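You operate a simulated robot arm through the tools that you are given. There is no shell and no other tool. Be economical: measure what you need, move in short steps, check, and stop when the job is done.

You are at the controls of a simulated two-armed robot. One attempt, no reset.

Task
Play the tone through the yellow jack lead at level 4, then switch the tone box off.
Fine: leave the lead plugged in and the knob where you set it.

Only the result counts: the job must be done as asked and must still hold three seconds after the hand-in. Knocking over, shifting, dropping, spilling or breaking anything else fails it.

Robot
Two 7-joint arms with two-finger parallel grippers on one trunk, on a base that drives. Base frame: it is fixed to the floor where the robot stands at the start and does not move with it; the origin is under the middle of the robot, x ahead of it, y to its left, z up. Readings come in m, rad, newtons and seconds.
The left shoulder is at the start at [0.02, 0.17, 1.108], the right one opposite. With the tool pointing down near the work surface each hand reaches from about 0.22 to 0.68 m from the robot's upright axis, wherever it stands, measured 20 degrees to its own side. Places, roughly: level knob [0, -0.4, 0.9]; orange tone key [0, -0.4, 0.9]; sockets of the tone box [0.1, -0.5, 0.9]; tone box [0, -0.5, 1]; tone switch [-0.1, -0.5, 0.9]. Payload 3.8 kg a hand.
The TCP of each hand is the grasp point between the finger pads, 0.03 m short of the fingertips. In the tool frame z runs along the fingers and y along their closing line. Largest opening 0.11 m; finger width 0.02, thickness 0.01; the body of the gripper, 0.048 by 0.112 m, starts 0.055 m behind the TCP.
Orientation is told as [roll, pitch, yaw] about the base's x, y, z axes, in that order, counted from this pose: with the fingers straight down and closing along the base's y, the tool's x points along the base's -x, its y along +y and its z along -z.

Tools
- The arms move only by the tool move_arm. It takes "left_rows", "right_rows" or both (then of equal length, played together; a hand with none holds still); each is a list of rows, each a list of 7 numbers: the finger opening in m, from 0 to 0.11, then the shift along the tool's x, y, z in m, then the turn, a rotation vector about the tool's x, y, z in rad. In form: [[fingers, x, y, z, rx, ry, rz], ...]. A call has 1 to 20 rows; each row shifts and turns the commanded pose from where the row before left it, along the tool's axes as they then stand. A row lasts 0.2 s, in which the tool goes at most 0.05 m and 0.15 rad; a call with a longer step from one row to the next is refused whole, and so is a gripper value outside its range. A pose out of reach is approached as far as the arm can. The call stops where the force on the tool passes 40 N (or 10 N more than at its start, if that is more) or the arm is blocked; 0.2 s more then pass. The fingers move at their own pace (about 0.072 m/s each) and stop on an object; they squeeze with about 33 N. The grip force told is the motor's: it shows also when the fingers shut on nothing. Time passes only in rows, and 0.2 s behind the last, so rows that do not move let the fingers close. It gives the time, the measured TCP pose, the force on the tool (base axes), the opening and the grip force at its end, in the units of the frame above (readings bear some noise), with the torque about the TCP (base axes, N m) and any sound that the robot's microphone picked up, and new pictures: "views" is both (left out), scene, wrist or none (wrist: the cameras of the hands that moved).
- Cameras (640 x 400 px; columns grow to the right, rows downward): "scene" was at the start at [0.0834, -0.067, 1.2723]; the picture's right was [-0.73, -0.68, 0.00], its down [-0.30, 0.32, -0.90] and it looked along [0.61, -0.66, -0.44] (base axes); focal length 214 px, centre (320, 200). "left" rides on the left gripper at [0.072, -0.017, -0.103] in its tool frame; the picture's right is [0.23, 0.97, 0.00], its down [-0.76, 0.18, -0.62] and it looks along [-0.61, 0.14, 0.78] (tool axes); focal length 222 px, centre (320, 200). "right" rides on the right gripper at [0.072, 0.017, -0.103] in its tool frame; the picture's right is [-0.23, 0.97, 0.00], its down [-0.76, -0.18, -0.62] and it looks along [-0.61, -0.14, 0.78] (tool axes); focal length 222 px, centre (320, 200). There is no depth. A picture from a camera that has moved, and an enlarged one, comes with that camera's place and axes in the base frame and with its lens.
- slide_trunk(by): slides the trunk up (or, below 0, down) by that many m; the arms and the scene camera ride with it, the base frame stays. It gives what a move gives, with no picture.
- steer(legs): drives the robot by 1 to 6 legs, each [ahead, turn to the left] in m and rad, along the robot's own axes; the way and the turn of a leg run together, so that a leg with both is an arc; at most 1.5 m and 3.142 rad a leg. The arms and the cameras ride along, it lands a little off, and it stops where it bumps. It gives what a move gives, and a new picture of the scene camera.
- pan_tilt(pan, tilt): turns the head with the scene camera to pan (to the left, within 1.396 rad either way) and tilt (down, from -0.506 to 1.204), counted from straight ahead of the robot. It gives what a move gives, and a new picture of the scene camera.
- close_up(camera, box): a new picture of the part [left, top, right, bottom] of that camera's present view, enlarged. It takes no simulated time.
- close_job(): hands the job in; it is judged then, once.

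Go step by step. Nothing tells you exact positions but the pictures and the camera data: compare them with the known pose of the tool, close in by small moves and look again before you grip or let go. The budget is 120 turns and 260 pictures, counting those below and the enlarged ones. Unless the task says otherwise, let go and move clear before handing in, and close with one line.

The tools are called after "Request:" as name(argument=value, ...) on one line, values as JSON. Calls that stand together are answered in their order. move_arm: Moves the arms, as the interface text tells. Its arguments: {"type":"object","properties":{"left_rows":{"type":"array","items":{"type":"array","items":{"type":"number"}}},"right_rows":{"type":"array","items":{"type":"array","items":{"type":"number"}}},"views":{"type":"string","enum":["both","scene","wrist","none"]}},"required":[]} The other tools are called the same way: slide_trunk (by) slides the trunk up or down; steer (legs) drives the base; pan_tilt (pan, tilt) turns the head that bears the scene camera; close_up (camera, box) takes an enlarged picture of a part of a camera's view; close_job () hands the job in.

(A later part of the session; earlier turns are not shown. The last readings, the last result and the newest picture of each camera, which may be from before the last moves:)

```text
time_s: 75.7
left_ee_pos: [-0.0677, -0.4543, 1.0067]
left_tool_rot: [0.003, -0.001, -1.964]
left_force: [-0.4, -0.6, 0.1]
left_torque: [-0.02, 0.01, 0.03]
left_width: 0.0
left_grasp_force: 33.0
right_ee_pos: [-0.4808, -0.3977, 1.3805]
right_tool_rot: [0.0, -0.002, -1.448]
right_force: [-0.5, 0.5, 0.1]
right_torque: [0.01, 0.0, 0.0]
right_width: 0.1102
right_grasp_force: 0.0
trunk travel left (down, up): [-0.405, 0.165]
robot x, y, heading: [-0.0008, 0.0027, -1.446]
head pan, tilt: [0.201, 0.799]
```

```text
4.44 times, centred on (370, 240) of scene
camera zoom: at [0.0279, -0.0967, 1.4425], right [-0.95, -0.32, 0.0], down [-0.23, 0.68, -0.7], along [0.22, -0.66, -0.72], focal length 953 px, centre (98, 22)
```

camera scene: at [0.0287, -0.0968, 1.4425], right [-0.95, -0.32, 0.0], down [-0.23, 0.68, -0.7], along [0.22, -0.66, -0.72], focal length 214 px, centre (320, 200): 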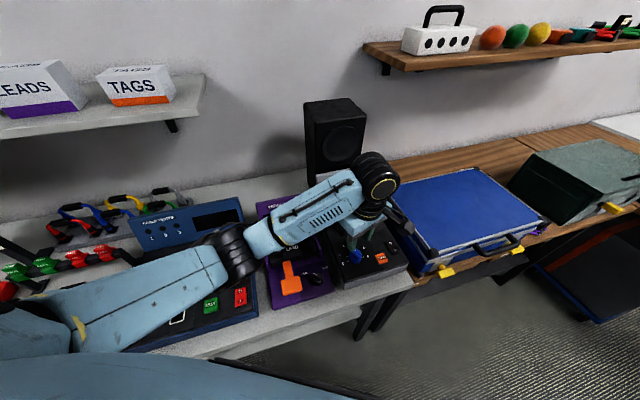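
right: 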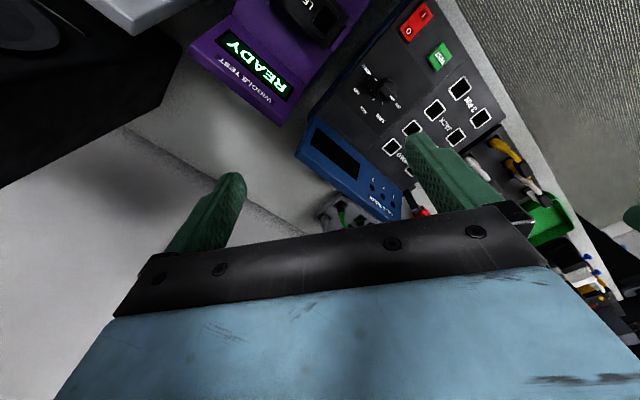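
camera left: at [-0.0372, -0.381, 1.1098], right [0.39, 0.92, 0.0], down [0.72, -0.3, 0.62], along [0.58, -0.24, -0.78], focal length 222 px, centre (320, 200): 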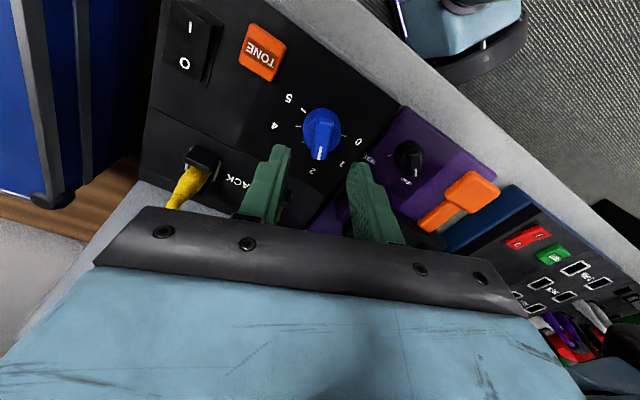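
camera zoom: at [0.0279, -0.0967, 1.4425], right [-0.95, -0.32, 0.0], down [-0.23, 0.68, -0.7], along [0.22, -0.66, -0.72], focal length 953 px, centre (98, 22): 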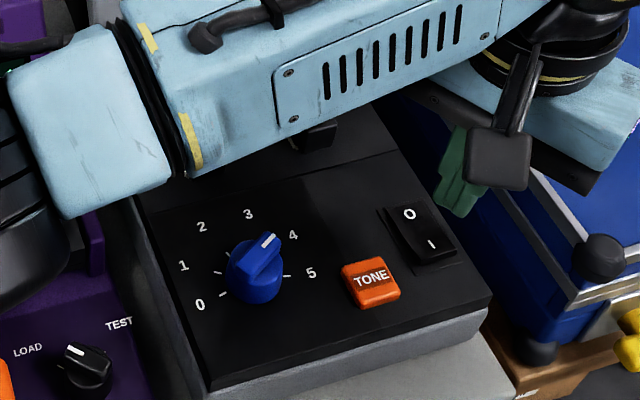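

The closed fingertips are over the "I" end. Press down in small steps.

Request:
move_arm(left_rows=[[0.0, -0.002, 0, 0.012, 0, 0, 0], [0.0, 0, 0, 0.012, 0, 0, 0], [0.0, 0, 0, 0.008, 0, 0, 0], [0.0, 0, 0, 0.004, 0, 0, 0], [0.0, 0, 0, 0.004, 0, 0, 0], [0.0, 0, 0, 0.003, 0, 0, 0]], views="none")

Request:
close_up(camera="scene", box=[325, 155, 425, 285])

```text
time_s: 77.1
left_ee_pos: [-0.0661, -0.4561, 0.9642]
left_tool_rot: [0.001, -0.003, -1.964]
left_force: [-0.5, -0.2, 0.0]
left_torque: [-0.01, 0.0, 0.03]
left_width: 0.0
left_grasp_force: 33.2
right_ee_pos: [-0.4801, -0.3965, 1.3802]
right_tool_rot: [0.0, -0.002, -1.447]
right_force: [-0.4, -1.3, 0.1]
right_torque: [0.0, -0.01, 0.0]
right_width: 0.11
right_grasp_force: 0.2
trunk travel left (down, up): [-0.405, 0.165]
robot x, y, heading: [0.0008, 0.0011, -1.442]
head pan, tilt: [0.201, 0.799]
```

```text
3.08 times, centred on (375, 220) of scene
camera zoom: at [0.0286, -0.0968, 1.4425], right [-0.95, -0.32, 0.0], down [-0.23, 0.68, -0.7], along [0.22, -0.66, -0.72], focal length 660 px, centre (151, 138)
```

zoom: 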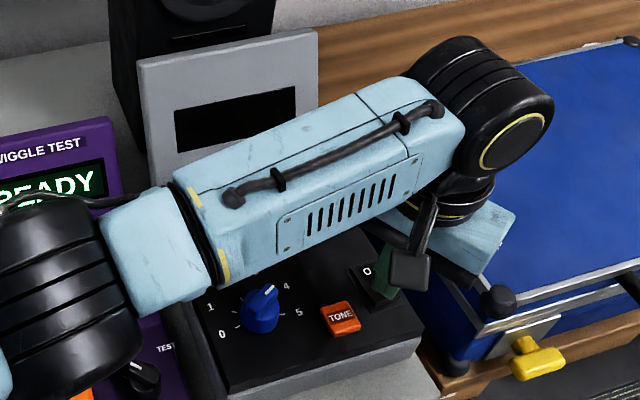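

Request:
move_arm(left_rows=[[0.0, 0, 0, 0.003, 0, 0, 0], [0.0, 0, 0, 0.003, 0, 0, 0], [0.0, 0, 0, 0.003, 0, 0, 0], [0.0, 0, 0, 0.003, 0, 0, 0]], views="none")

Request:
close_up(camera="scene", box=[325, 155, 425, 285])

Request:
close_up(camera="left", box=[260, 80, 400, 220])

```text
time_s: 78.1
left_ee_pos: [-0.0628, -0.456, 0.9533]
left_tool_rot: [0.004, -0.002, -1.96]
left_force: [0.5, 0.9, -0.6]
left_torque: [0.02, 0.02, -0.01]
left_width: 0.0
left_grasp_force: 32.9
right_ee_pos: [-0.4798, -0.397, 1.3795]
right_tool_rot: [0.001, -0.001, -1.448]
right_force: [-0.5, -0.3, 0.0]
right_torque: [-0.01, -0.01, 0.01]
right_width: 0.1103
right_grasp_force: 0.0
trunk travel left (down, up): [-0.405, 0.165]
robot x, y, heading: [0.003, -0.0001, -1.446]
head pan, tilt: [0.201, 0.799]
```

```text
3.08 times, centred on (375, 220) of scene
camera zoom: at [0.0287, -0.0968, 1.4425], right [-0.95, -0.32, 0.0], down [-0.23, 0.68, -0.7], along [0.22, -0.66, -0.72], focal length 660 px, centre (151, 138)
```

zoom: 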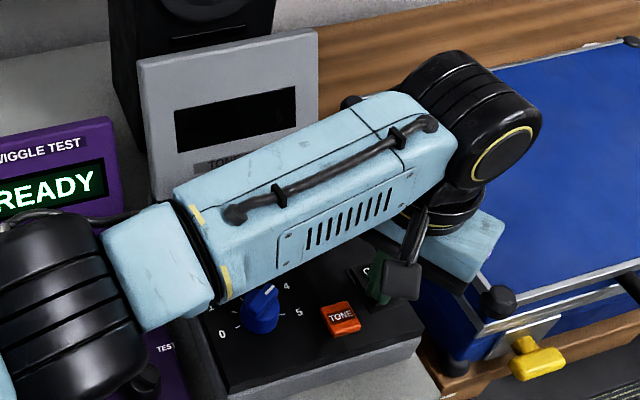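

```text
2.86 times, centred on (330, 150) of left
camera zoom: at [-0.0536, -0.3838, 1.0544], right [0.99, -0.16, 0.0], down [-0.13, -0.77, 0.63], along [-0.1, -0.62, -0.78], focal length 635 px, centre (291, 343)
```

zoom: 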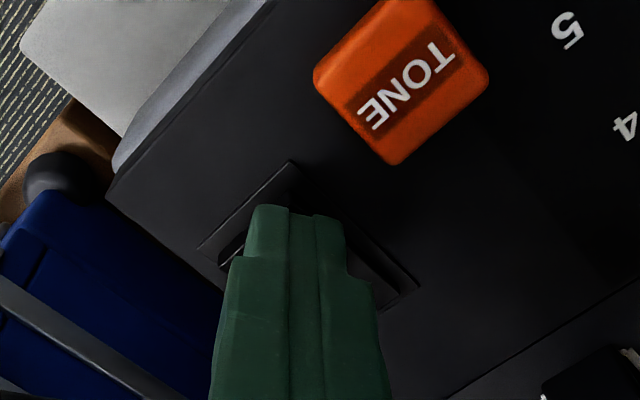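

Request:
move_arm(left_rows=[[0.0, 0, 0, 0.003, 0, 0, 0], [0.0, 0, 0, 0.003, 0, 0, 0], [0.0, 0, 0, 0.003, 0, 0, 0]], views="none")

Request:
close_up(camera="scene", box=[325, 155, 425, 285])

```text
time_s: 78.8
left_ee_pos: [-0.0623, -0.4587, 0.9486]
left_tool_rot: [0.002, -0.011, -1.959]
left_force: [-9.1, 17.0, 16.8]
left_torque: [0.49, 0.19, 0.09]
left_width: 0.0
left_grasp_force: 33.4
right_ee_pos: [-0.4803, -0.393, 1.3803]
right_tool_rot: [0.0, -0.004, -1.449]
right_force: [0.2, -1.1, -0.3]
right_torque: [-0.01, 0.01, 0.0]
right_width: 0.11
right_grasp_force: 0.1
trunk travel left (down, up): [-0.405, 0.165]
robot x, y, heading: [-0.0037, 0.0018, -1.45]
head pan, tilt: [0.201, 0.799]
stopped in row 3 (left hand): the force on the tool passed its limit at 44 N (the readings are from after the stop); the commanded pose is now the measured one
```

```text
3.08 times, centred on (375, 220) of scene
camera zoom: at [0.0279, -0.0932, 1.4428], right [-0.95, -0.32, 0.0], down [-0.23, 0.68, -0.7], along [0.22, -0.66, -0.72], focal length 660 px, centre (151, 138)
```

zoom: 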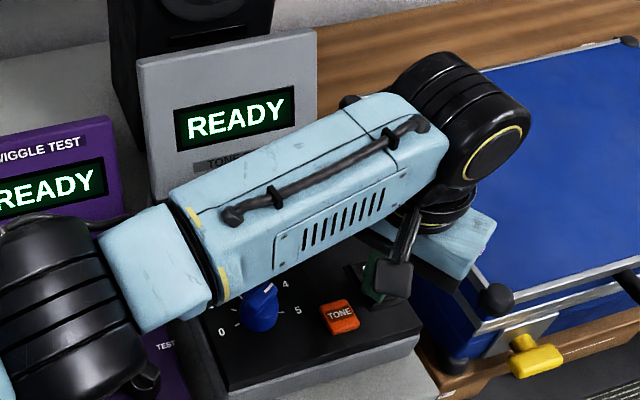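

The display shows READY. Now lift and move over the orange TONE key.

Request:
move_arm(left_rows=[[0.0, 0, 0, -0.03, 0, 0.01, 0], [0.0, 0, 0, -0.02, 0, 0, 0], [0.0, 0.024, 0.006, 0, 0, 0, 0], [0.0, 0.024, 0.005, 0, 0, 0, 0]], views="none")

Request:
close_up(camera="left", box=[220, 60, 420, 260])

Request:
close_up(camera="scene", box=[325, 155, 425, 285])

```text
time_s: 79.8
left_ee_pos: [-0.0358, -0.4186, 0.9956]
left_tool_rot: [0.002, -0.001, -1.96]
left_force: [0.4, -0.2, -0.3]
left_torque: [0.03, 0.02, 0.0]
left_width: 0.0
left_grasp_force: 32.7
right_ee_pos: [-0.4822, -0.3954, 1.3812]
right_tool_rot: [0.0, -0.002, -1.449]
right_force: [0.5, 0.0, 0.3]
right_torque: [0.0, 0.01, -0.02]
right_width: 0.1101
right_grasp_force: 0.1
trunk travel left (down, up): [-0.405, 0.165]
robot x, y, heading: [-0.0021, -0.0009, -1.445]
head pan, tilt: [0.201, 0.799]
```

```text
2.00 times, centred on (320, 160) of left
camera zoom: at [-0.0247, -0.3466, 1.0996], right [0.99, -0.16, 0.0], down [-0.13, -0.77, 0.62], along [-0.1, -0.62, -0.78], focal length 444 px, centre (320, 280)
```

zoom: 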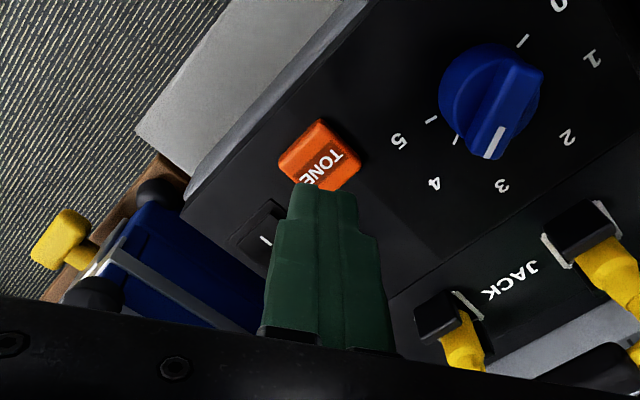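

```text
3.08 times, centred on (375, 220) of scene
camera zoom: at [0.0288, -0.0962, 1.4425], right [-0.95, -0.32, 0.0], down [-0.23, 0.68, -0.7], along [0.22, -0.66, -0.72], focal length 660 px, centre (151, 138)
```

zoom: 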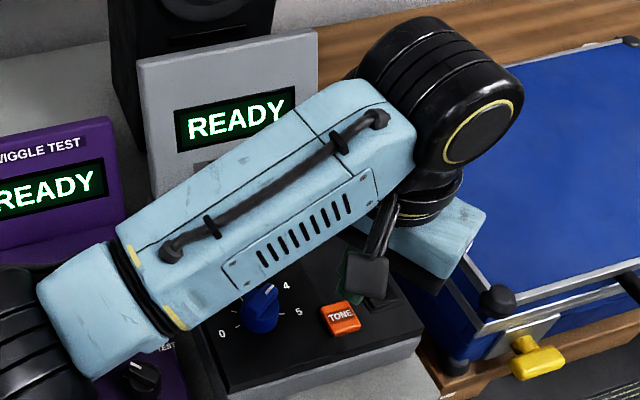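

Request:
move_arm(left_rows=[[0.0, 0.004, -0.002, 0.012, 0, 0, 0], [0.0, 0, 0, 0.012, 0, 0, 0], [0.0, 0, 0, 0.004, 0, 0, 0], [0.0, 0, 0, 0.003, 0, 0, 0], [0.0, 0, 0, 0.003, 0, 0, 0], [0.0, 0, 0, 0.003, 0, 0, 0]], views="none")

Request:
close_up(camera="scene", box=[325, 155, 425, 285])

```text
time_s: 81.2
left_ee_pos: [-0.0343, -0.415, 0.9581]
left_tool_rot: [0.005, 0.002, -1.96]
left_force: [0.4, 0.2, -0.2]
left_torque: [-0.01, 0.02, -0.02]
left_width: 0.0
left_grasp_force: 33.0
right_ee_pos: [-0.4795, -0.3959, 1.3806]
right_tool_rot: [0.001, -0.002, -1.45]
right_force: [0.0, 0.2, -0.3]
right_torque: [0.01, 0.01, -0.03]
right_width: 0.1098
right_grasp_force: 0.0
trunk travel left (down, up): [-0.405, 0.165]
robot x, y, heading: [-0.0021, -0.0007, -1.448]
head pan, tilt: [0.201, 0.799]
```

```text
3.08 times, centred on (375, 220) of scene
camera zoom: at [0.0283, -0.0966, 1.4425], right [-0.95, -0.32, 0.0], down [-0.23, 0.68, -0.7], along [0.22, -0.66, -0.72], focal length 660 px, centre (151, 138)
```

zoom: 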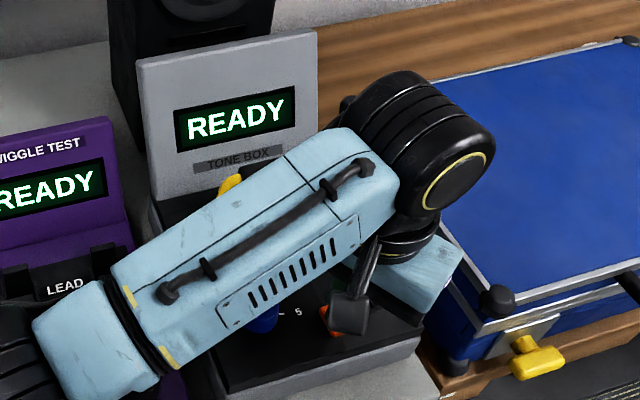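

Request:
move_arm(left_rows=[[0.0, 0, 0, 0.003, 0, 0, 0], [0.0, 0, 0, 0.003, 0, 0, 0], [0.0, 0, 0, 0.002, 0, 0, 0], [0.0, 0, 0, 0.002, 0, 0, 0], [0.0, 0, 0, 0.002, 0, 0, 0], [0.0, 0, 0, 0, 0, 0, 0]], views="none")

Request:
close_up(camera="scene", box=[325, 155, 425, 285])

```text
time_s: 82.6
left_ee_pos: [-0.0326, -0.4167, 0.9479]
left_tool_rot: [0.005, 0.001, -1.958]
left_force: [-1.0, -1.3, 2.5]
left_torque: [-0.02, 0.0, 0.0]
left_width: 0.0
left_grasp_force: 32.7
right_ee_pos: [-0.4796, -0.3959, 1.3801]
right_tool_rot: [-0.001, -0.003, -1.448]
right_force: [-0.3, 0.4, -0.5]
right_torque: [-0.02, -0.01, -0.01]
right_width: 0.1099
right_grasp_force: 0.1
trunk travel left (down, up): [-0.405, 0.165]
robot x, y, heading: [0.0025, 0.0032, -1.452]
head pan, tilt: [0.201, 0.799]
heard: click
```

```text
3.08 times, centred on (375, 220) of scene
camera zoom: at [0.0283, -0.0966, 1.4425], right [-0.95, -0.32, 0.0], down [-0.23, 0.68, -0.7], along [0.22, -0.66, -0.72], focal length 660 px, centre (151, 138)
```

zoom: 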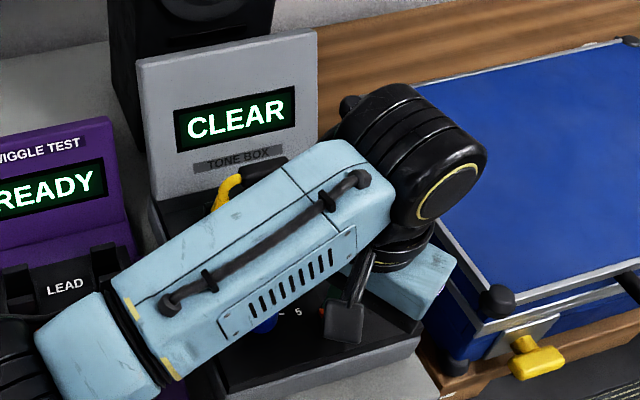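

It clicked and the display says CLEAR. I'll hold the key a moment longer to hear the tone.

Request:
move_arm(left_rows=[[0.0, 0, 0, 0, 0, 0, 0], [0.0, 0, 0, 0, 0, 0, 0], [0.0, 0, 0, 0, 0, 0, 0], [0.0, 0, 0, 0, 0, 0, 0], [0.0, 0, 0, 0, 0, 0, 0], [0.0, 0, 0, 0, 0, 0, 0]], views="none")

Request:
close_up(camera="scene", box=[325, 155, 425, 285])

```text
time_s: 84.0
left_ee_pos: [-0.0326, -0.4154, 0.9465]
left_tool_rot: [0.005, 0.002, -1.958]
left_force: [-1.7, -0.3, 1.9]
left_torque: [0.01, 0.03, -0.04]
left_width: 0.0002
left_grasp_force: 32.8
right_ee_pos: [-0.4813, -0.3962, 1.3795]
right_tool_rot: [0.0, -0.002, -1.448]
right_force: [-0.8, 0.0, -0.7]
right_torque: [-0.02, 0.01, 0.01]
right_width: 0.1101
right_grasp_force: 0.1
trunk travel left (down, up): [-0.405, 0.165]
robot x, y, heading: [-0.0041, 0.0006, -1.448]
head pan, tilt: [0.201, 0.799]
```

```text
3.08 times, centred on (375, 220) of scene
camera zoom: at [0.0283, -0.0965, 1.4425], right [-0.95, -0.32, 0.0], down [-0.23, 0.68, -0.7], along [0.22, -0.66, -0.72], focal length 660 px, centre (151, 138)
```

zoom: 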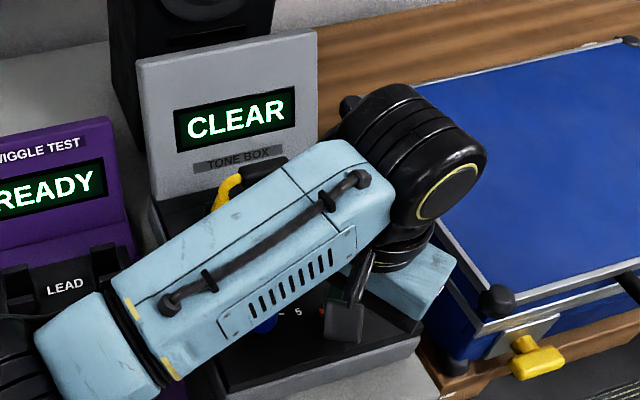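

CLEAR is showing: the tone passes. I'll lift, and move over the "O" end of the switch, checking knob and display.

Request:
move_arm(left_rows=[[0.0, 0, 0, -0.025, 0.004, 0, 0], [0.0, 0, 0, -0.025, 0, 0, 0], [0.0, -0.03, 0.0025, 0, 0, 0, 0], [0.0, -0.03, 0.0025, 0, 0, 0, 0]], views="none")

Request:
close_up(camera="left", box=[220, 60, 420, 260])

Request:
close_up(camera="scene", box=[325, 155, 425, 285])

```text
time_s: 85.0
left_ee_pos: [-0.0387, -0.4767, 0.9917]
left_tool_rot: [0.013, 0.009, -1.942]
left_force: [0.8, -0.1, 0.0]
left_torque: [0.0, 0.0, 0.0]
left_width: 0.0
left_grasp_force: 33.1
right_ee_pos: [-0.4792, -0.3975, 1.3799]
right_tool_rot: [0.002, -0.001, -1.45]
right_force: [-0.6, -0.6, 1.1]
right_torque: [0.03, 0.02, 0.02]
right_width: 0.1101
right_grasp_force: 0.0
trunk travel left (down, up): [-0.405, 0.165]
robot x, y, heading: [-0.0027, 0.0015, -1.446]
head pan, tilt: [0.201, 0.799]
```

```text
2.00 times, centred on (320, 160) of left
camera zoom: at [-0.0301, -0.4038, 1.0956], right [0.99, -0.14, 0.02], down [-0.12, -0.78, 0.62], along [-0.08, -0.61, -0.79], focal length 444 px, centre (320, 280)
```

zoom: 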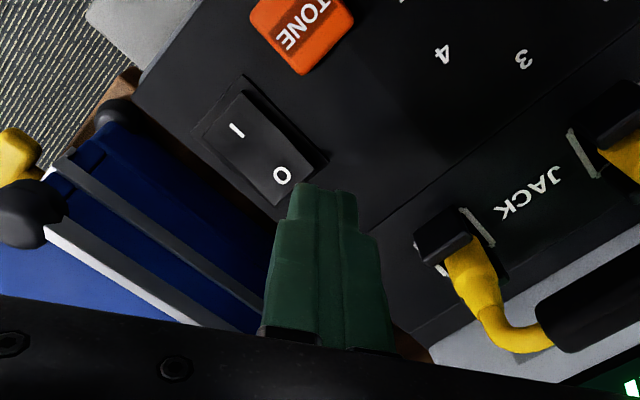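

```text
3.08 times, centred on (375, 220) of scene
camera zoom: at [0.0288, -0.0972, 1.4425], right [-0.95, -0.32, 0.0], down [-0.23, 0.68, -0.7], along [0.22, -0.66, -0.72], focal length 660 px, centre (151, 138)
```

zoom: 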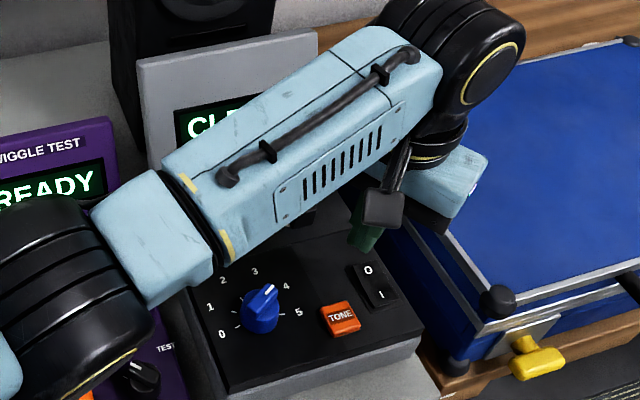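

The pose is slightly off what I commanded; I'll let it settle and re-measure.

Request:
move_arm(left_rows=[[0.0, 0, 0, 0, 0, 0, 0], [0.0, 0, 0, 0, 0, 0, 0]], views="both")

```text
time_s: 85.6
left_ee_pos: [-0.0372, -0.4777, 0.9953]
left_tool_rot: [0.012, 0.009, -1.942]
left_force: [-0.6, 0.1, -0.1]
left_torque: [-0.01, -0.01, -0.02]
left_width: 0.0001
left_grasp_force: 33.2
right_ee_pos: [-0.4806, -0.3953, 1.3817]
right_tool_rot: [0.0, -0.001, -1.45]
right_force: [0.1, -0.2, -0.2]
right_torque: [0.0, -0.01, 0.03]
right_width: 0.1102
right_grasp_force: 0.0
trunk travel left (down, up): [-0.405, 0.165]
robot x, y, heading: [0.0032, 0.0023, -1.451]
head pan, tilt: [0.201, 0.799]
camera scene: at [0.0284, -0.0965, 1.4425], right [-0.95, -0.32, 0.0], down [-0.23, 0.68, -0.7], along [0.22, -0.66, -0.72], focal length 214 px, centre (320, 200)
camera left: at [-0.0307, -0.404, 1.098], right [0.99, -0.14, 0.01], down [-0.12, -0.77, 0.62], along [-0.08, -0.62, -0.78], focal length 222 px, centre (320, 200)
```

scene: 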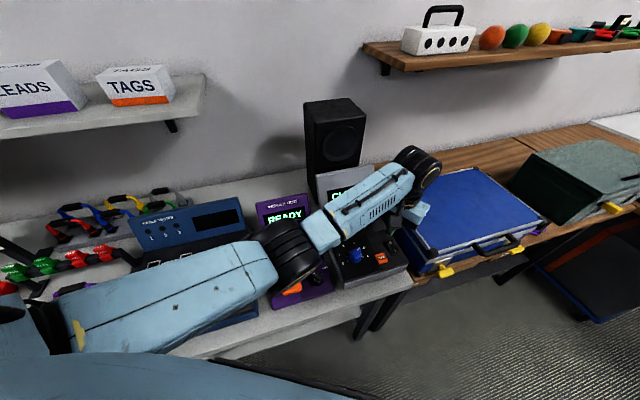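
left: 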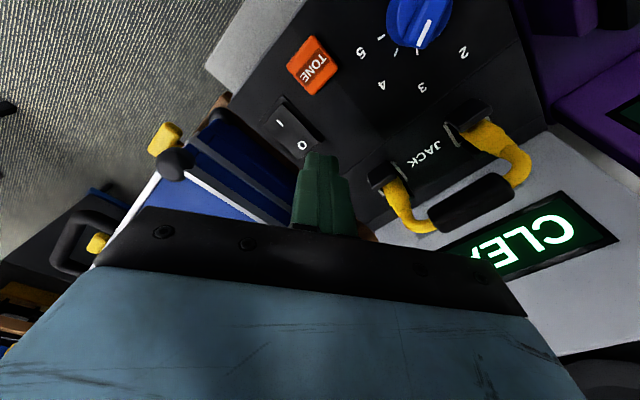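

The elbow may be hanging low over the wiggle tester. I'll raise the trunk to get it clear and inspect.

Request:
slide_trunk(by=0.12)

Request:
pan_tilt(pan=0.25, tilt=0.85)

Request:
close_up(camera="scene", box=[220, 160, 420, 310])

```text
time_s: 87.1
left_ee_pos: [-0.0399, -0.4784, 1.1151]
left_tool_rot: [0.015, 0.006, -1.941]
left_force: [-0.1, 0.4, -0.7]
left_torque: [0.01, -0.01, 0.02]
left_width: 0.0
left_grasp_force: 32.8
right_ee_pos: [-0.4798, -0.3966, 1.5001]
right_tool_rot: [0.0, -0.003, -1.448]
right_force: [1.0, -0.5, 0.2]
right_torque: [-0.01, -0.01, -0.03]
right_width: 0.1099
right_grasp_force: 0.1
trunk travel left (down, up): [-0.525, 0.045]
robot x, y, heading: [0.0002, 0.0023, -1.449]
head pan, tilt: [0.201, 0.799]
```

```text
time_s: 87.7
left_ee_pos: [-0.0387, -0.4775, 1.1157]
left_tool_rot: [0.015, 0.006, -1.944]
left_force: [0.6, -0.9, 0.1]
left_torque: [0.0, 0.0, 0.0]
left_width: 0.0001
left_grasp_force: 32.8
right_ee_pos: [-0.4805, -0.3962, 1.4995]
right_tool_rot: [0.0, -0.002, -1.449]
right_force: [0.1, 0.0, -0.3]
right_torque: [0.01, 0.0, 0.01]
right_width: 0.1098
right_grasp_force: 0.0
trunk travel left (down, up): [-0.525, 0.045]
robot x, y, heading: [-0.0023, 0.0033, -1.448]
head pan, tilt: [0.25, 0.85]
camera scene: at [0.0311, -0.093, 1.5585], right [-0.93, -0.37, 0.0], down [-0.27, 0.7, -0.66], along [0.24, -0.61, -0.75], focal length 214 px, centre (320, 200)
```

scene: 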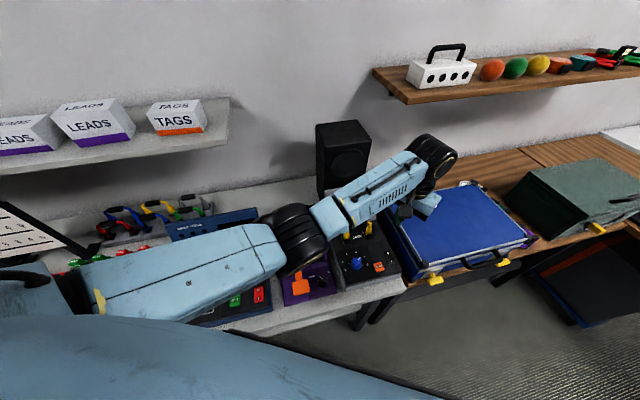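

```text
2.67 times, centred on (320, 235) of scene
camera zoom: at [0.0311, -0.093, 1.5585], right [-0.93, -0.37, 0.0], down [-0.27, 0.7, -0.66], along [0.24, -0.61, -0.75], focal length 572 px, centre (320, 107)
```

zoom: 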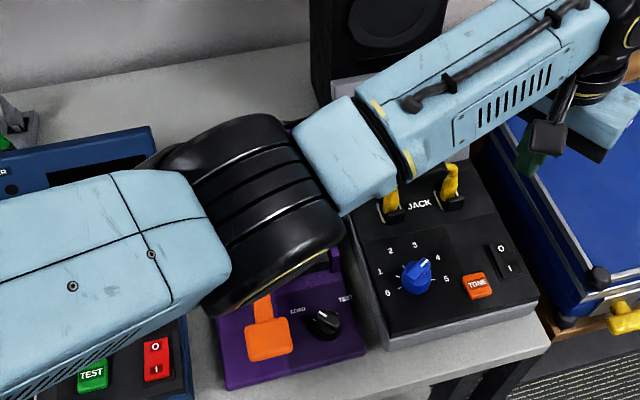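

The lead, knob and tester all look unchanged. With the trunk higher, I'll re-level, correct the position over "O", and descend part way.

Request:
move_arm(left_rows=[[0.0, 0.001, -0.0065, 0, 0.015, -0.006, 0], [0.0, 0, -0.006, 0.02, 0, 0, 0], [0.0, 0, 0, 0.035, 0, 0, 0], [0.0, 0, 0, 0.035, 0, 0, 0], [0.0, 0, 0, 0.02, 0, 0, 0], [0.0, 0, 0, 0, 0, 0, 0]], views="none")

Request:
close_up(camera="left", box=[220, 60, 420, 260])

Request:
close_up(camera="scene", box=[220, 160, 420, 310])

```text
time_s: 89.3
left_ee_pos: [-0.0254, -0.4934, 1.0128]
left_tool_rot: [0.025, -0.016, -1.909]
left_force: [0.7, 0.7, -0.1]
left_torque: [-0.01, -0.01, 0.03]
left_width: 0.0
left_grasp_force: 33.2
right_ee_pos: [-0.4796, -0.3961, 1.5015]
right_tool_rot: [-0.001, -0.002, -1.449]
right_force: [0.5, 0.0, 0.2]
right_torque: [-0.01, -0.02, 0.01]
right_width: 0.1101
right_grasp_force: 0.0
trunk travel left (down, up): [-0.525, 0.045]
robot x, y, heading: [0.0016, -0.0001, -1.444]
head pan, tilt: [0.25, 0.85]
stopped in row 6 (left hand): the arm was blocked; the commanded pose is now the measured one
```

```text
2.00 times, centred on (320, 160) of left
camera zoom: at [-0.0197, -0.4169, 1.1147], right [0.99, -0.11, 0.02], down [-0.1, -0.76, 0.64], along [-0.05, -0.64, -0.77], focal length 444 px, centre (320, 280)
```

zoom: 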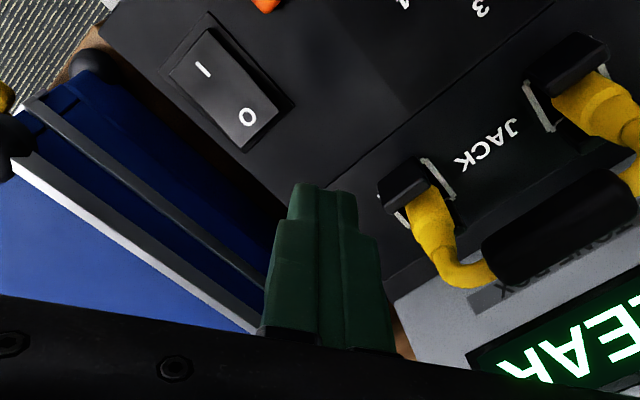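

```text
2.67 times, centred on (320, 235) of scene
camera zoom: at [0.0313, -0.0931, 1.5585], right [-0.93, -0.37, 0.0], down [-0.27, 0.7, -0.66], along [0.24, -0.61, -0.75], focal length 572 px, centre (320, 107)
```

zoom: 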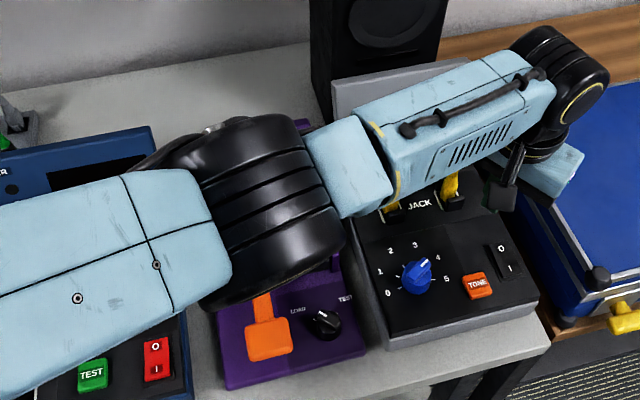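

The left elbow is blocked by something. I'll raise the left hand clear and retract it, and use the right hand for the switch.

Request:
move_arm(left_rows=[[0.0, 0, 0, -0.03, 0, 0, 0], [0.0, 0, 0, -0.04, 0, 0, 0], [0.0, 0, 0, -0.04, 0, 0, 0], [0.0, 0, 0, -0.04, 0, 0, 0], [0.0, 0, 0, -0.04, 0, 0, 0]], views="none")

Request:
close_up(camera="scene", box=[120, 100, 440, 340])

```text
time_s: 90.5
left_ee_pos: [-0.0318, -0.486, 1.2046]
left_tool_rot: [0.02, -0.016, -1.915]
left_force: [-0.6, -0.2, -0.2]
left_torque: [-0.02, 0.02, 0.02]
left_width: 0.0001
left_grasp_force: 33.1
right_ee_pos: [-0.4812, -0.3961, 1.5]
right_tool_rot: [0.0, -0.003, -1.449]
right_force: [0.8, -0.5, 0.6]
right_torque: [0.01, 0.01, 0.03]
right_width: 0.1101
right_grasp_force: 0.1
trunk travel left (down, up): [-0.525, 0.045]
robot x, y, heading: [0.0015, -0.0006, -1.445]
head pan, tilt: [0.25, 0.85]
```

```text
1.67 times, centred on (280, 220) of scene
camera zoom: at [0.0314, -0.0928, 1.5585], right [-0.93, -0.37, 0.0], down [-0.27, 0.7, -0.66], along [0.24, -0.61, -0.75], focal length 358 px, centre (387, 167)
```

zoom: 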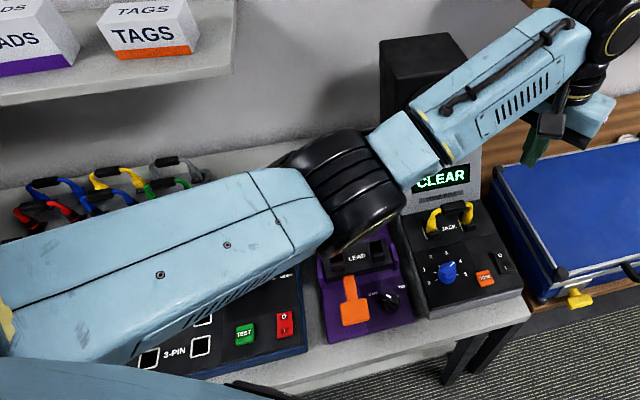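

Request:
move_arm(left_rows=[[0.0, 0.03, 0, -0.02, 0, 0, 0], [0.0, 0.04, 0.01, -0.02, 0, 0, 0], [0.0, 0.04, 0.01, -0.02, 0, 0, 0], [0.0, 0.04, 0.01, 0, 0, 0, 0], [0.0, 0.03, 0.02, 0, 0, 0, 0], [0.0, 0.0, 0.04, 0, 0, 0, 0]], views="none")

Request:
close_up(camera="scene", box=[120, 100, 440, 340])

Request:
close_up(camera="right", box=[0, 0, 640, 400])

```text
time_s: 91.9
left_ee_pos: [0.1152, -0.3478, 1.262]
left_tool_rot: [0.018, -0.016, -1.915]
left_force: [0.9, -0.2, -0.5]
left_torque: [-0.02, 0.06, 0.02]
left_width: 0.0001
left_grasp_force: 32.7
right_ee_pos: [-0.479, -0.397, 1.5007]
right_tool_rot: [-0.001, -0.004, -1.449]
right_force: [0.4, -0.2, -0.5]
right_torque: [-0.02, -0.02, 0.02]
right_width: 0.1098
right_grasp_force: 0.1
trunk travel left (down, up): [-0.525, 0.045]
robot x, y, heading: [-0.002, 0.0009, -1.443]
head pan, tilt: [0.25, 0.85]
```

```text
1.67 times, centred on (280, 220) of scene
camera zoom: at [0.0328, -0.0933, 1.5584], right [-0.93, -0.37, 0.0], down [-0.28, 0.7, -0.66], along [0.24, -0.61, -0.75], focal length 358 px, centre (387, 167)
```

zoom: 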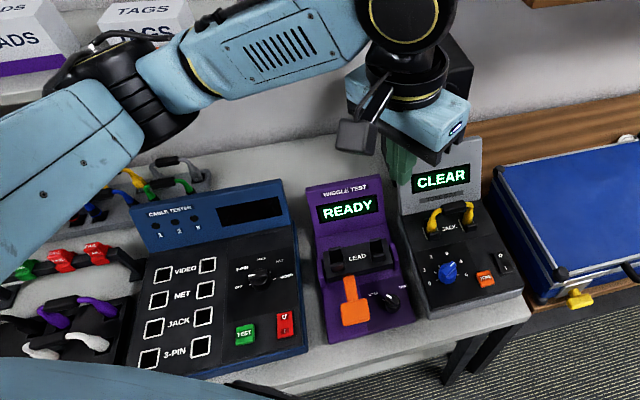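

```text
1.00 times, centred on (320, 200) of right (not enlarged: the box is as wide or as high as the picture)
camera zoom: at [-0.4706, -0.323, 1.604], right [0.99, -0.11, 0.0], down [-0.08, -0.78, 0.62], along [-0.07, -0.62, -0.78], focal length 222 px, centre (320, 200)
```

zoom: 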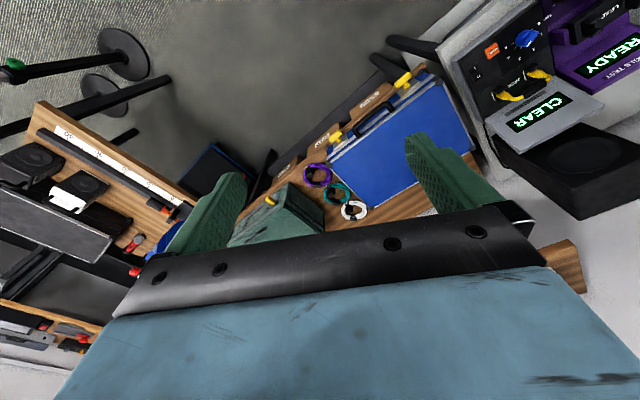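

Everything is intact. I'll shift the left hand further aside and bring the closed right hand over the switch at height.

Request:
move_arm(left_rows=[[0.0, 0, 0.03, 0, 0, 0, 0], [0.0, 0, 0.03, 0, 0, 0, 0], [0.0, 0, 0.03, 0, 0, 0, 0], [0.0, 0, 0, 0, 0, 0, 0], [0.0, 0, 0, 0, 0, 0, 0], [0.0, 0, 0, 0, 0, 0, 0], [0.0, 0, 0, 0, 0, 0, 0], [0.0, 0, 0, 0, 0, 0, 0], [0.0, 0, 0, 0, 0, 0, 0], [0.0, 0, 0, 0, 0, 0, 0]], right_rows=[[0.08, -0.0127, 0.0416, 0, 0, 0, 0], [0.04, -0.0127, 0.0416, 0, 0, 0, 0], [0.0, -0.0127, 0.0416, 0, 0, 0, 0], [0.0, -0.0127, 0.0416, 0.02, 0, 0, 0], [0.0, -0.0127, 0.0416, 0.02, 0, 0, 0], [0.0, -0.0127, 0.0416, 0.02, 0, 0, 0], [0.0, -0.0127, 0.0416, 0.02, 0, 0, 0], [0.0, -0.0127, 0.0416, 0.02, 0, 0, 0], [0.0, -0.0127, 0.0416, 0.02, 0, 0, 0], [0.0, -0.0127, 0.0416, 0.02, 0, 0, 0]], views="both")

```text
time_s: 94.1
left_ee_pos: [0.1998, -0.3758, 1.263]
left_tool_rot: [0.018, -0.017, -1.915]
left_force: [-0.4, -0.6, 0.6]
left_torque: [-0.01, 0.0, 0.01]
left_width: 0.0001
left_grasp_force: 32.5
right_ee_pos: [-0.0487, -0.47, 1.357]
right_tool_rot: [-0.001, -0.001, -1.451]
right_force: [1.3, -0.2, 1.3]
right_torque: [-0.01, 0.01, -0.02]
right_width: 0.0001
right_grasp_force: 33.1
trunk travel left (down, up): [-0.525, 0.045]
robot x, y, heading: [-0.0008, 0.0023, -1.446]
head pan, tilt: [0.25, 0.85]
camera scene: at [0.0329, -0.0934, 1.5584], right [-0.93, -0.37, 0.0], down [-0.28, 0.7, -0.66], along [0.24, -0.61, -0.75], focal length 214 px, centre (320, 200)
camera right: at [-0.0387, -0.3971, 1.4596], right [0.99, -0.11, 0.0], down [-0.08, -0.78, 0.62], along [-0.07, -0.62, -0.78], focal length 222 px, centre (320, 200)
camera left: at [0.205, -0.3008, 1.3651], right [0.99, -0.11, 0.01], down [-0.1, -0.76, 0.64], along [-0.06, -0.64, -0.77], focal length 222 px, centre (320, 200)
```

scene: 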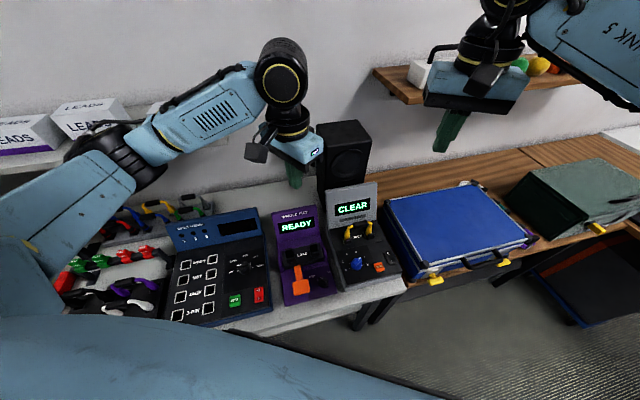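
right: 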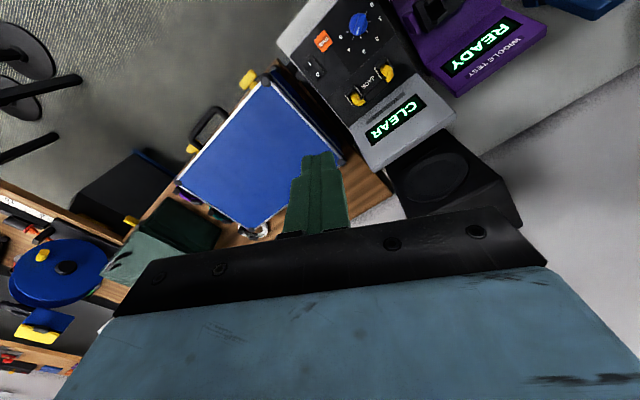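
left: 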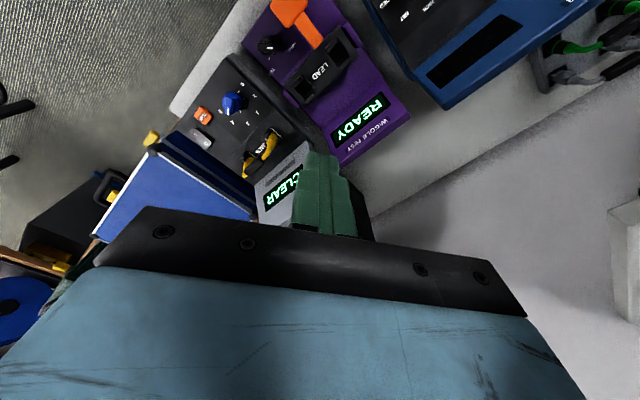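

Request:
move_arm(right_rows=[[0.0, 0, 0, 0.043, 0, 0, 0], [0.0, 0, 0, 0.043, 0, 0, 0], [0.0, 0, 0, 0.043, 0, 0, 0], [0.0, 0, 0, 0.043, 0, 0, 0], [0.0, 0, 0, 0.043, 0, 0, 0], [0.0, 0, 0, 0.043, 0, 0, 0], [0.0, 0, 0, 0.043, 0, 0, 0], [0.0, 0, 0, 0.04, 0, 0, 0]], views="scene")

Request:
close_up(camera="right", box=[220, 60, 420, 260])

Request:
close_up(camera="scene", box=[310, 180, 430, 290])

```text
time_s: 95.9
left_ee_pos: [0.1982, -0.3761, 1.2639]
left_tool_rot: [0.02, -0.017, -1.914]
left_force: [0.0, 0.1, 1.3]
left_torque: [-0.01, -0.02, 0.01]
left_width: 0.0
left_grasp_force: 33.3
right_ee_pos: [-0.0525, -0.474, 1.019]
right_tool_rot: [0.001, -0.001, -1.447]
right_force: [-0.5, 0.1, 0.1]
right_torque: [0.03, 0.01, -0.01]
right_width: 0.0
right_grasp_force: 33.1
trunk travel left (down, up): [-0.525, 0.045]
robot x, y, heading: [0.0005, 0.0021, -1.446]
head pan, tilt: [0.25, 0.85]
camera scene: at [0.0313, -0.0932, 1.5585], right [-0.93, -0.37, 0.0], down [-0.27, 0.7, -0.66], along [0.24, -0.61, -0.75], focal length 214 px, centre (320, 200)
```

scene: 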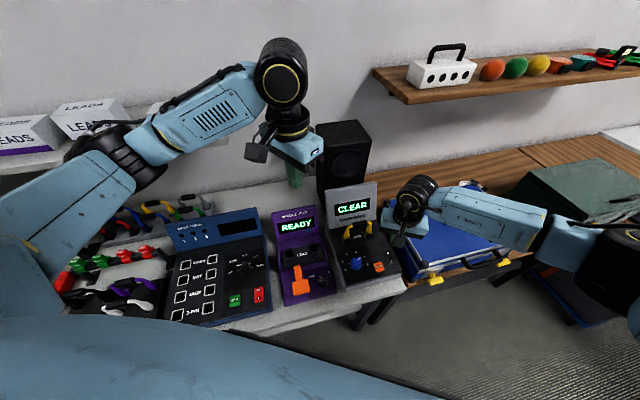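

```text
2.00 times, centred on (320, 160) of right
camera zoom: at [-0.0428, -0.3999, 1.1227], right [0.99, -0.11, 0.0], down [-0.08, -0.78, 0.62], along [-0.07, -0.62, -0.78], focal length 444 px, centre (320, 280)
```

zoom: 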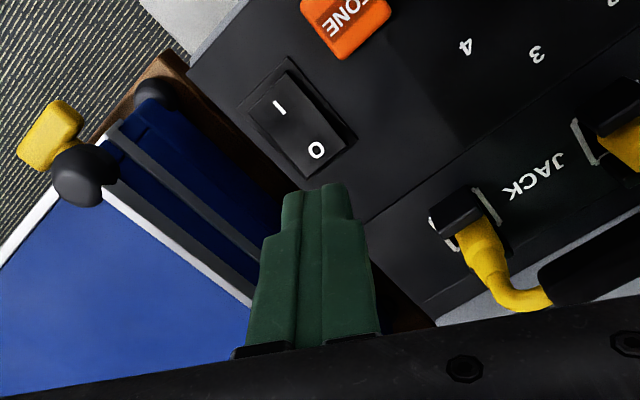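

```text
3.64 times, centred on (370, 235) of scene
camera zoom: at [0.0313, -0.0932, 1.5585], right [-0.93, -0.37, 0.0], down [-0.27, 0.7, -0.66], along [0.24, -0.61, -0.75], focal length 780 px, centre (138, 73)
```

zoom: 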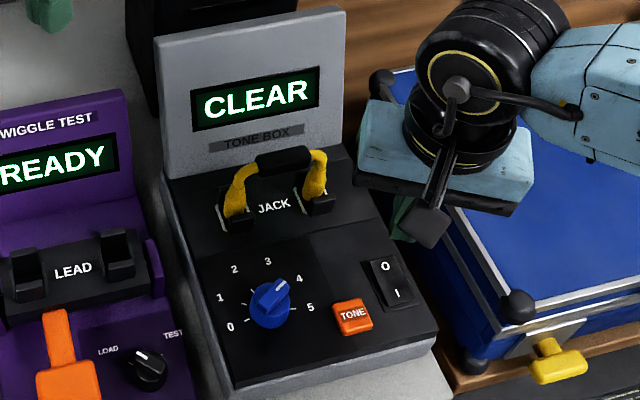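

The right fingertips are over "O". Press down.

Request:
move_arm(right_rows=[[0.0, -0.002, -0.001, 0.02, 0, 0, 0], [0.0, 0, 0, 0.02, 0, 0, 0], [0.0, 0, 0, 0.015, 0, 0, 0], [0.0, 0, 0, 0.003, 0, 0, 0], [0.0, 0, 0, 0.003, 0, 0, 0], [0.0, 0, 0, 0.003, 0, 0, 0], [0.0, 0, 0, 0.003, 0, 0, 0], [0.0, 0, 0, 0.003, 0, 0, 0], [0.0, 0, 0, 0.003, 0, 0, 0]], views="none")

Request:
close_up(camera="scene", box=[310, 180, 430, 290])

```text
time_s: 97.9
left_ee_pos: [0.1955, -0.3743, 1.265]
left_tool_rot: [0.021, -0.016, -1.915]
left_force: [0.0, -0.1, -0.8]
left_torque: [-0.01, -0.01, 0.01]
left_width: 0.0
left_grasp_force: 33.0
right_ee_pos: [-0.0535, -0.4745, 0.9483]
right_tool_rot: [-0.002, -0.005, -1.448]
right_force: [-5.0, 4.1, 21.6]
right_torque: [0.33, 0.16, 0.14]
right_width: 0.0
right_grasp_force: 33.0
trunk travel left (down, up): [-0.525, 0.045]
robot x, y, heading: [0.0015, 0.0024, -1.449]
head pan, tilt: [0.25, 0.85]
```

```text
3.64 times, centred on (370, 235) of scene
camera zoom: at [0.0303, -0.0904, 1.559], right [-0.93, -0.37, 0.0], down [-0.27, 0.7, -0.66], along [0.24, -0.62, -0.75], focal length 780 px, centre (138, 73)
```

zoom: 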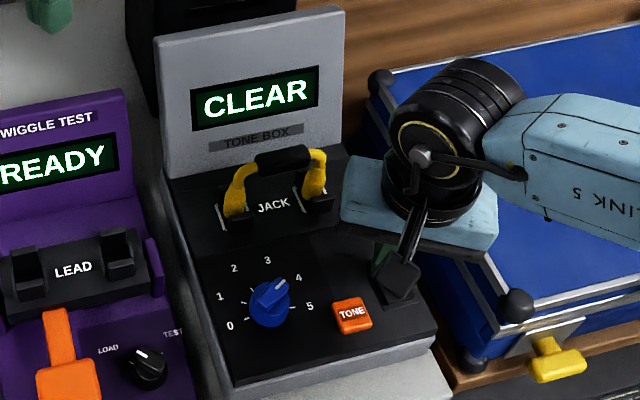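

Request:
move_arm(right_rows=[[0.0, 0, 0, 0.002, 0, 0, 0], [0.0, 0, 0, 0.002, 0, 0, 0], [0.0, 0, 0, 0.002, 0, 0, 0]], views="none")

Request:
close_up(camera="scene", box=[310, 180, 430, 290])

Request:
close_up(camera="right", box=[250, 60, 390, 200])

```text
time_s: 98.4
left_ee_pos: [0.1963, -0.3735, 1.2638]
left_tool_rot: [0.018, -0.015, -1.913]
left_force: [0.5, 0.6, -0.7]
left_torque: [0.05, 0.01, 0.0]
left_width: 0.0
left_grasp_force: 32.8
right_ee_pos: [-0.0515, -0.4739, 0.9487]
right_tool_rot: [0.001, -0.003, -1.451]
right_force: [-4.6, 9.8, 22.7]
right_torque: [0.52, 0.2, 0.05]
right_width: 0.0
right_grasp_force: 33.4
trunk travel left (down, up): [-0.525, 0.045]
robot x, y, heading: [-0.0037, 0.0031, -1.446]
head pan, tilt: [0.25, 0.85]
stopped in row 2 (right hand): the force on the tool passed its limit at 43 N (the readings are from after the stop); the commanded pose is now the measured one
```

```text
3.64 times, centred on (370, 235) of scene
camera zoom: at [0.0306, -0.0913, 1.5585], right [-0.93, -0.36, 0.0], down [-0.27, 0.7, -0.66], along [0.24, -0.62, -0.75], focal length 780 px, centre (138, 73)
```

zoom: 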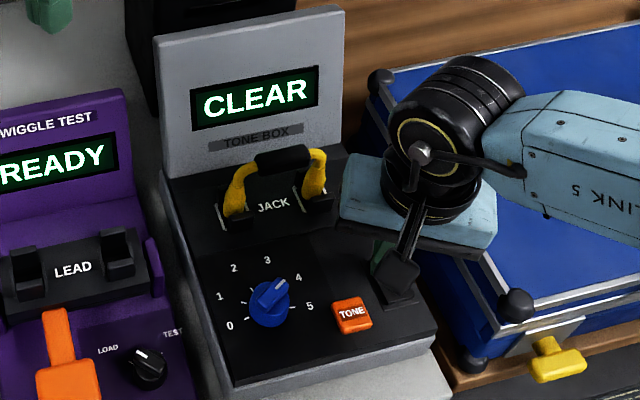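

```text
2.86 times, centred on (320, 130) of right
camera zoom: at [-0.0438, -0.4021, 1.0514], right [0.99, -0.11, 0.0], down [-0.09, -0.78, 0.63], along [-0.07, -0.62, -0.78], focal length 635 px, centre (320, 400)
```

zoom: 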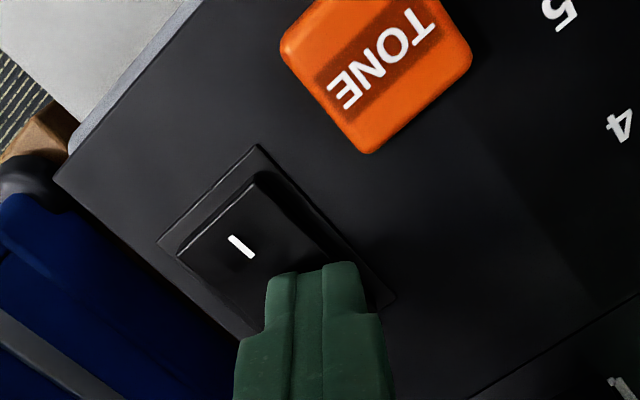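

The fingertip is catching the bezel behind the rocker. I'll lift, align the finger with the switch, shift 4 mm inward, and press again.

Request:
move_arm(right_rows=[[0.0, 0, 0, -0.02, 0, 0, 0], [0.0, 0.0035, -0.0021, 0, 0, 0, -0.14], [0.0, 0, 0, 0, 0, 0, -0.14], [0.0, 0, 0, 0, 0, 0, -0.14], [0.0, 0, 0, 0, 0, 0, -0.13]], views="none")

Request:
close_up(camera="right", box=[250, 60, 390, 200])

```text
time_s: 99.6
left_ee_pos: [0.1975, -0.3769, 1.2634]
left_tool_rot: [0.02, -0.014, -1.915]
left_force: [0.2, 0.0, -0.1]
left_torque: [-0.02, -0.01, -0.02]
left_width: 0.0001
left_grasp_force: 33.0
right_ee_pos: [-0.0535, -0.474, 0.9651]
right_tool_rot: [-0.001, -0.004, -0.897]
right_force: [1.6, -0.5, -0.1]
right_torque: [-0.01, 0.02, 0.0]
right_width: 0.0
right_grasp_force: 32.9
trunk travel left (down, up): [-0.525, 0.045]
robot x, y, heading: [-0.0013, -0.0003, -1.449]
head pan, tilt: [0.25, 0.85]
```

```text
2.86 times, centred on (320, 130) of right
camera zoom: at [-0.0862, -0.4062, 1.0688], right [0.9, 0.43, 0.0], down [0.34, -0.7, 0.63], along [0.27, -0.57, -0.78], focal length 635 px, centre (320, 400)
```

zoom: 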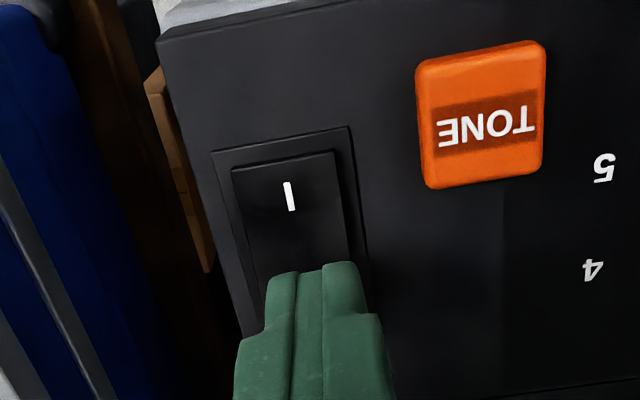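

Request:
move_arm(right_rows=[[0.0, 0.002, -0.0015, 0.006, 0, 0.003, 0], [0.0, 0, 0, 0.004, 0, 0, 0], [0.0, 0, 0, 0.003, 0, 0, 0], [0.0, 0, 0, 0.003, 0, 0, 0], [0.0, 0, 0, 0.003, 0, 0, 0], [0.0, 0, 0, 0.002, 0, 0, 0], [0.0, 0, 0, 0.002, 0, 0, 0]], views="none")

Request:
close_up(camera="scene", box=[310, 180, 430, 290])

Request:
close_up(camera="right", box=[250, 60, 390, 200])

```text
time_s: 101.2
left_ee_pos: [0.1948, -0.3739, 1.2646]
left_tool_rot: [0.021, -0.013, -1.915]
left_force: [0.0, -1.1, -0.1]
left_torque: [0.01, -0.02, 0.02]
left_width: 0.0002
left_grasp_force: 33.1
right_ee_pos: [-0.0568, -0.4729, 0.9478]
right_tool_rot: [-0.001, -0.004, -0.901]
right_force: [-6.3, 11.3, 19.6]
right_torque: [0.47, 0.18, 0.08]
right_width: 0.0001
right_grasp_force: 32.7
trunk travel left (down, up): [-0.525, 0.045]
robot x, y, heading: [-0.0006, -0.0012, -1.447]
head pan, tilt: [0.25, 0.85]
stopped in row 7 (right hand): the force on the tool passed its limit at 42 N (the readings are from after the stop); the commanded pose is now the measured one
```

```text
3.64 times, centred on (370, 235) of scene
camera zoom: at [0.03, -0.09, 1.5588], right [-0.93, -0.36, 0.0], down [-0.27, 0.7, -0.66], along [0.24, -0.62, -0.75], focal length 780 px, centre (138, 73)
```

zoom: 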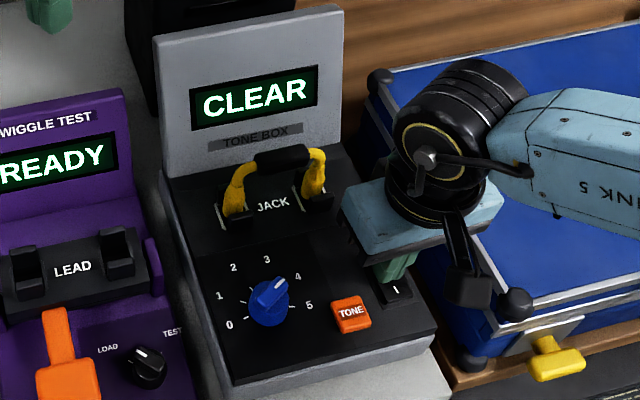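

```text
2.86 times, centred on (320, 130) of right
camera zoom: at [-0.0877, -0.4062, 1.0514], right [0.9, 0.43, 0.0], down [0.33, -0.7, 0.63], along [0.27, -0.57, -0.78], focal length 635 px, centre (320, 400)
```

zoom: 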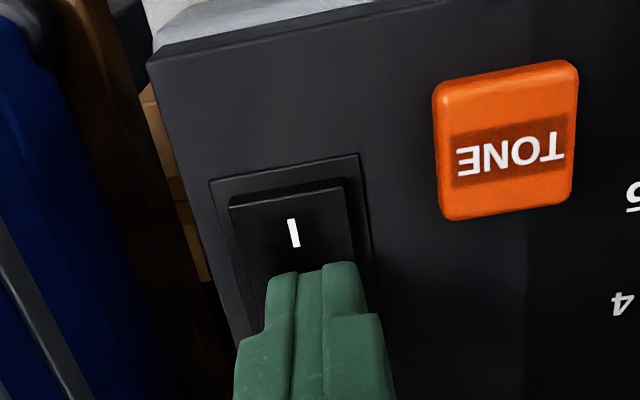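

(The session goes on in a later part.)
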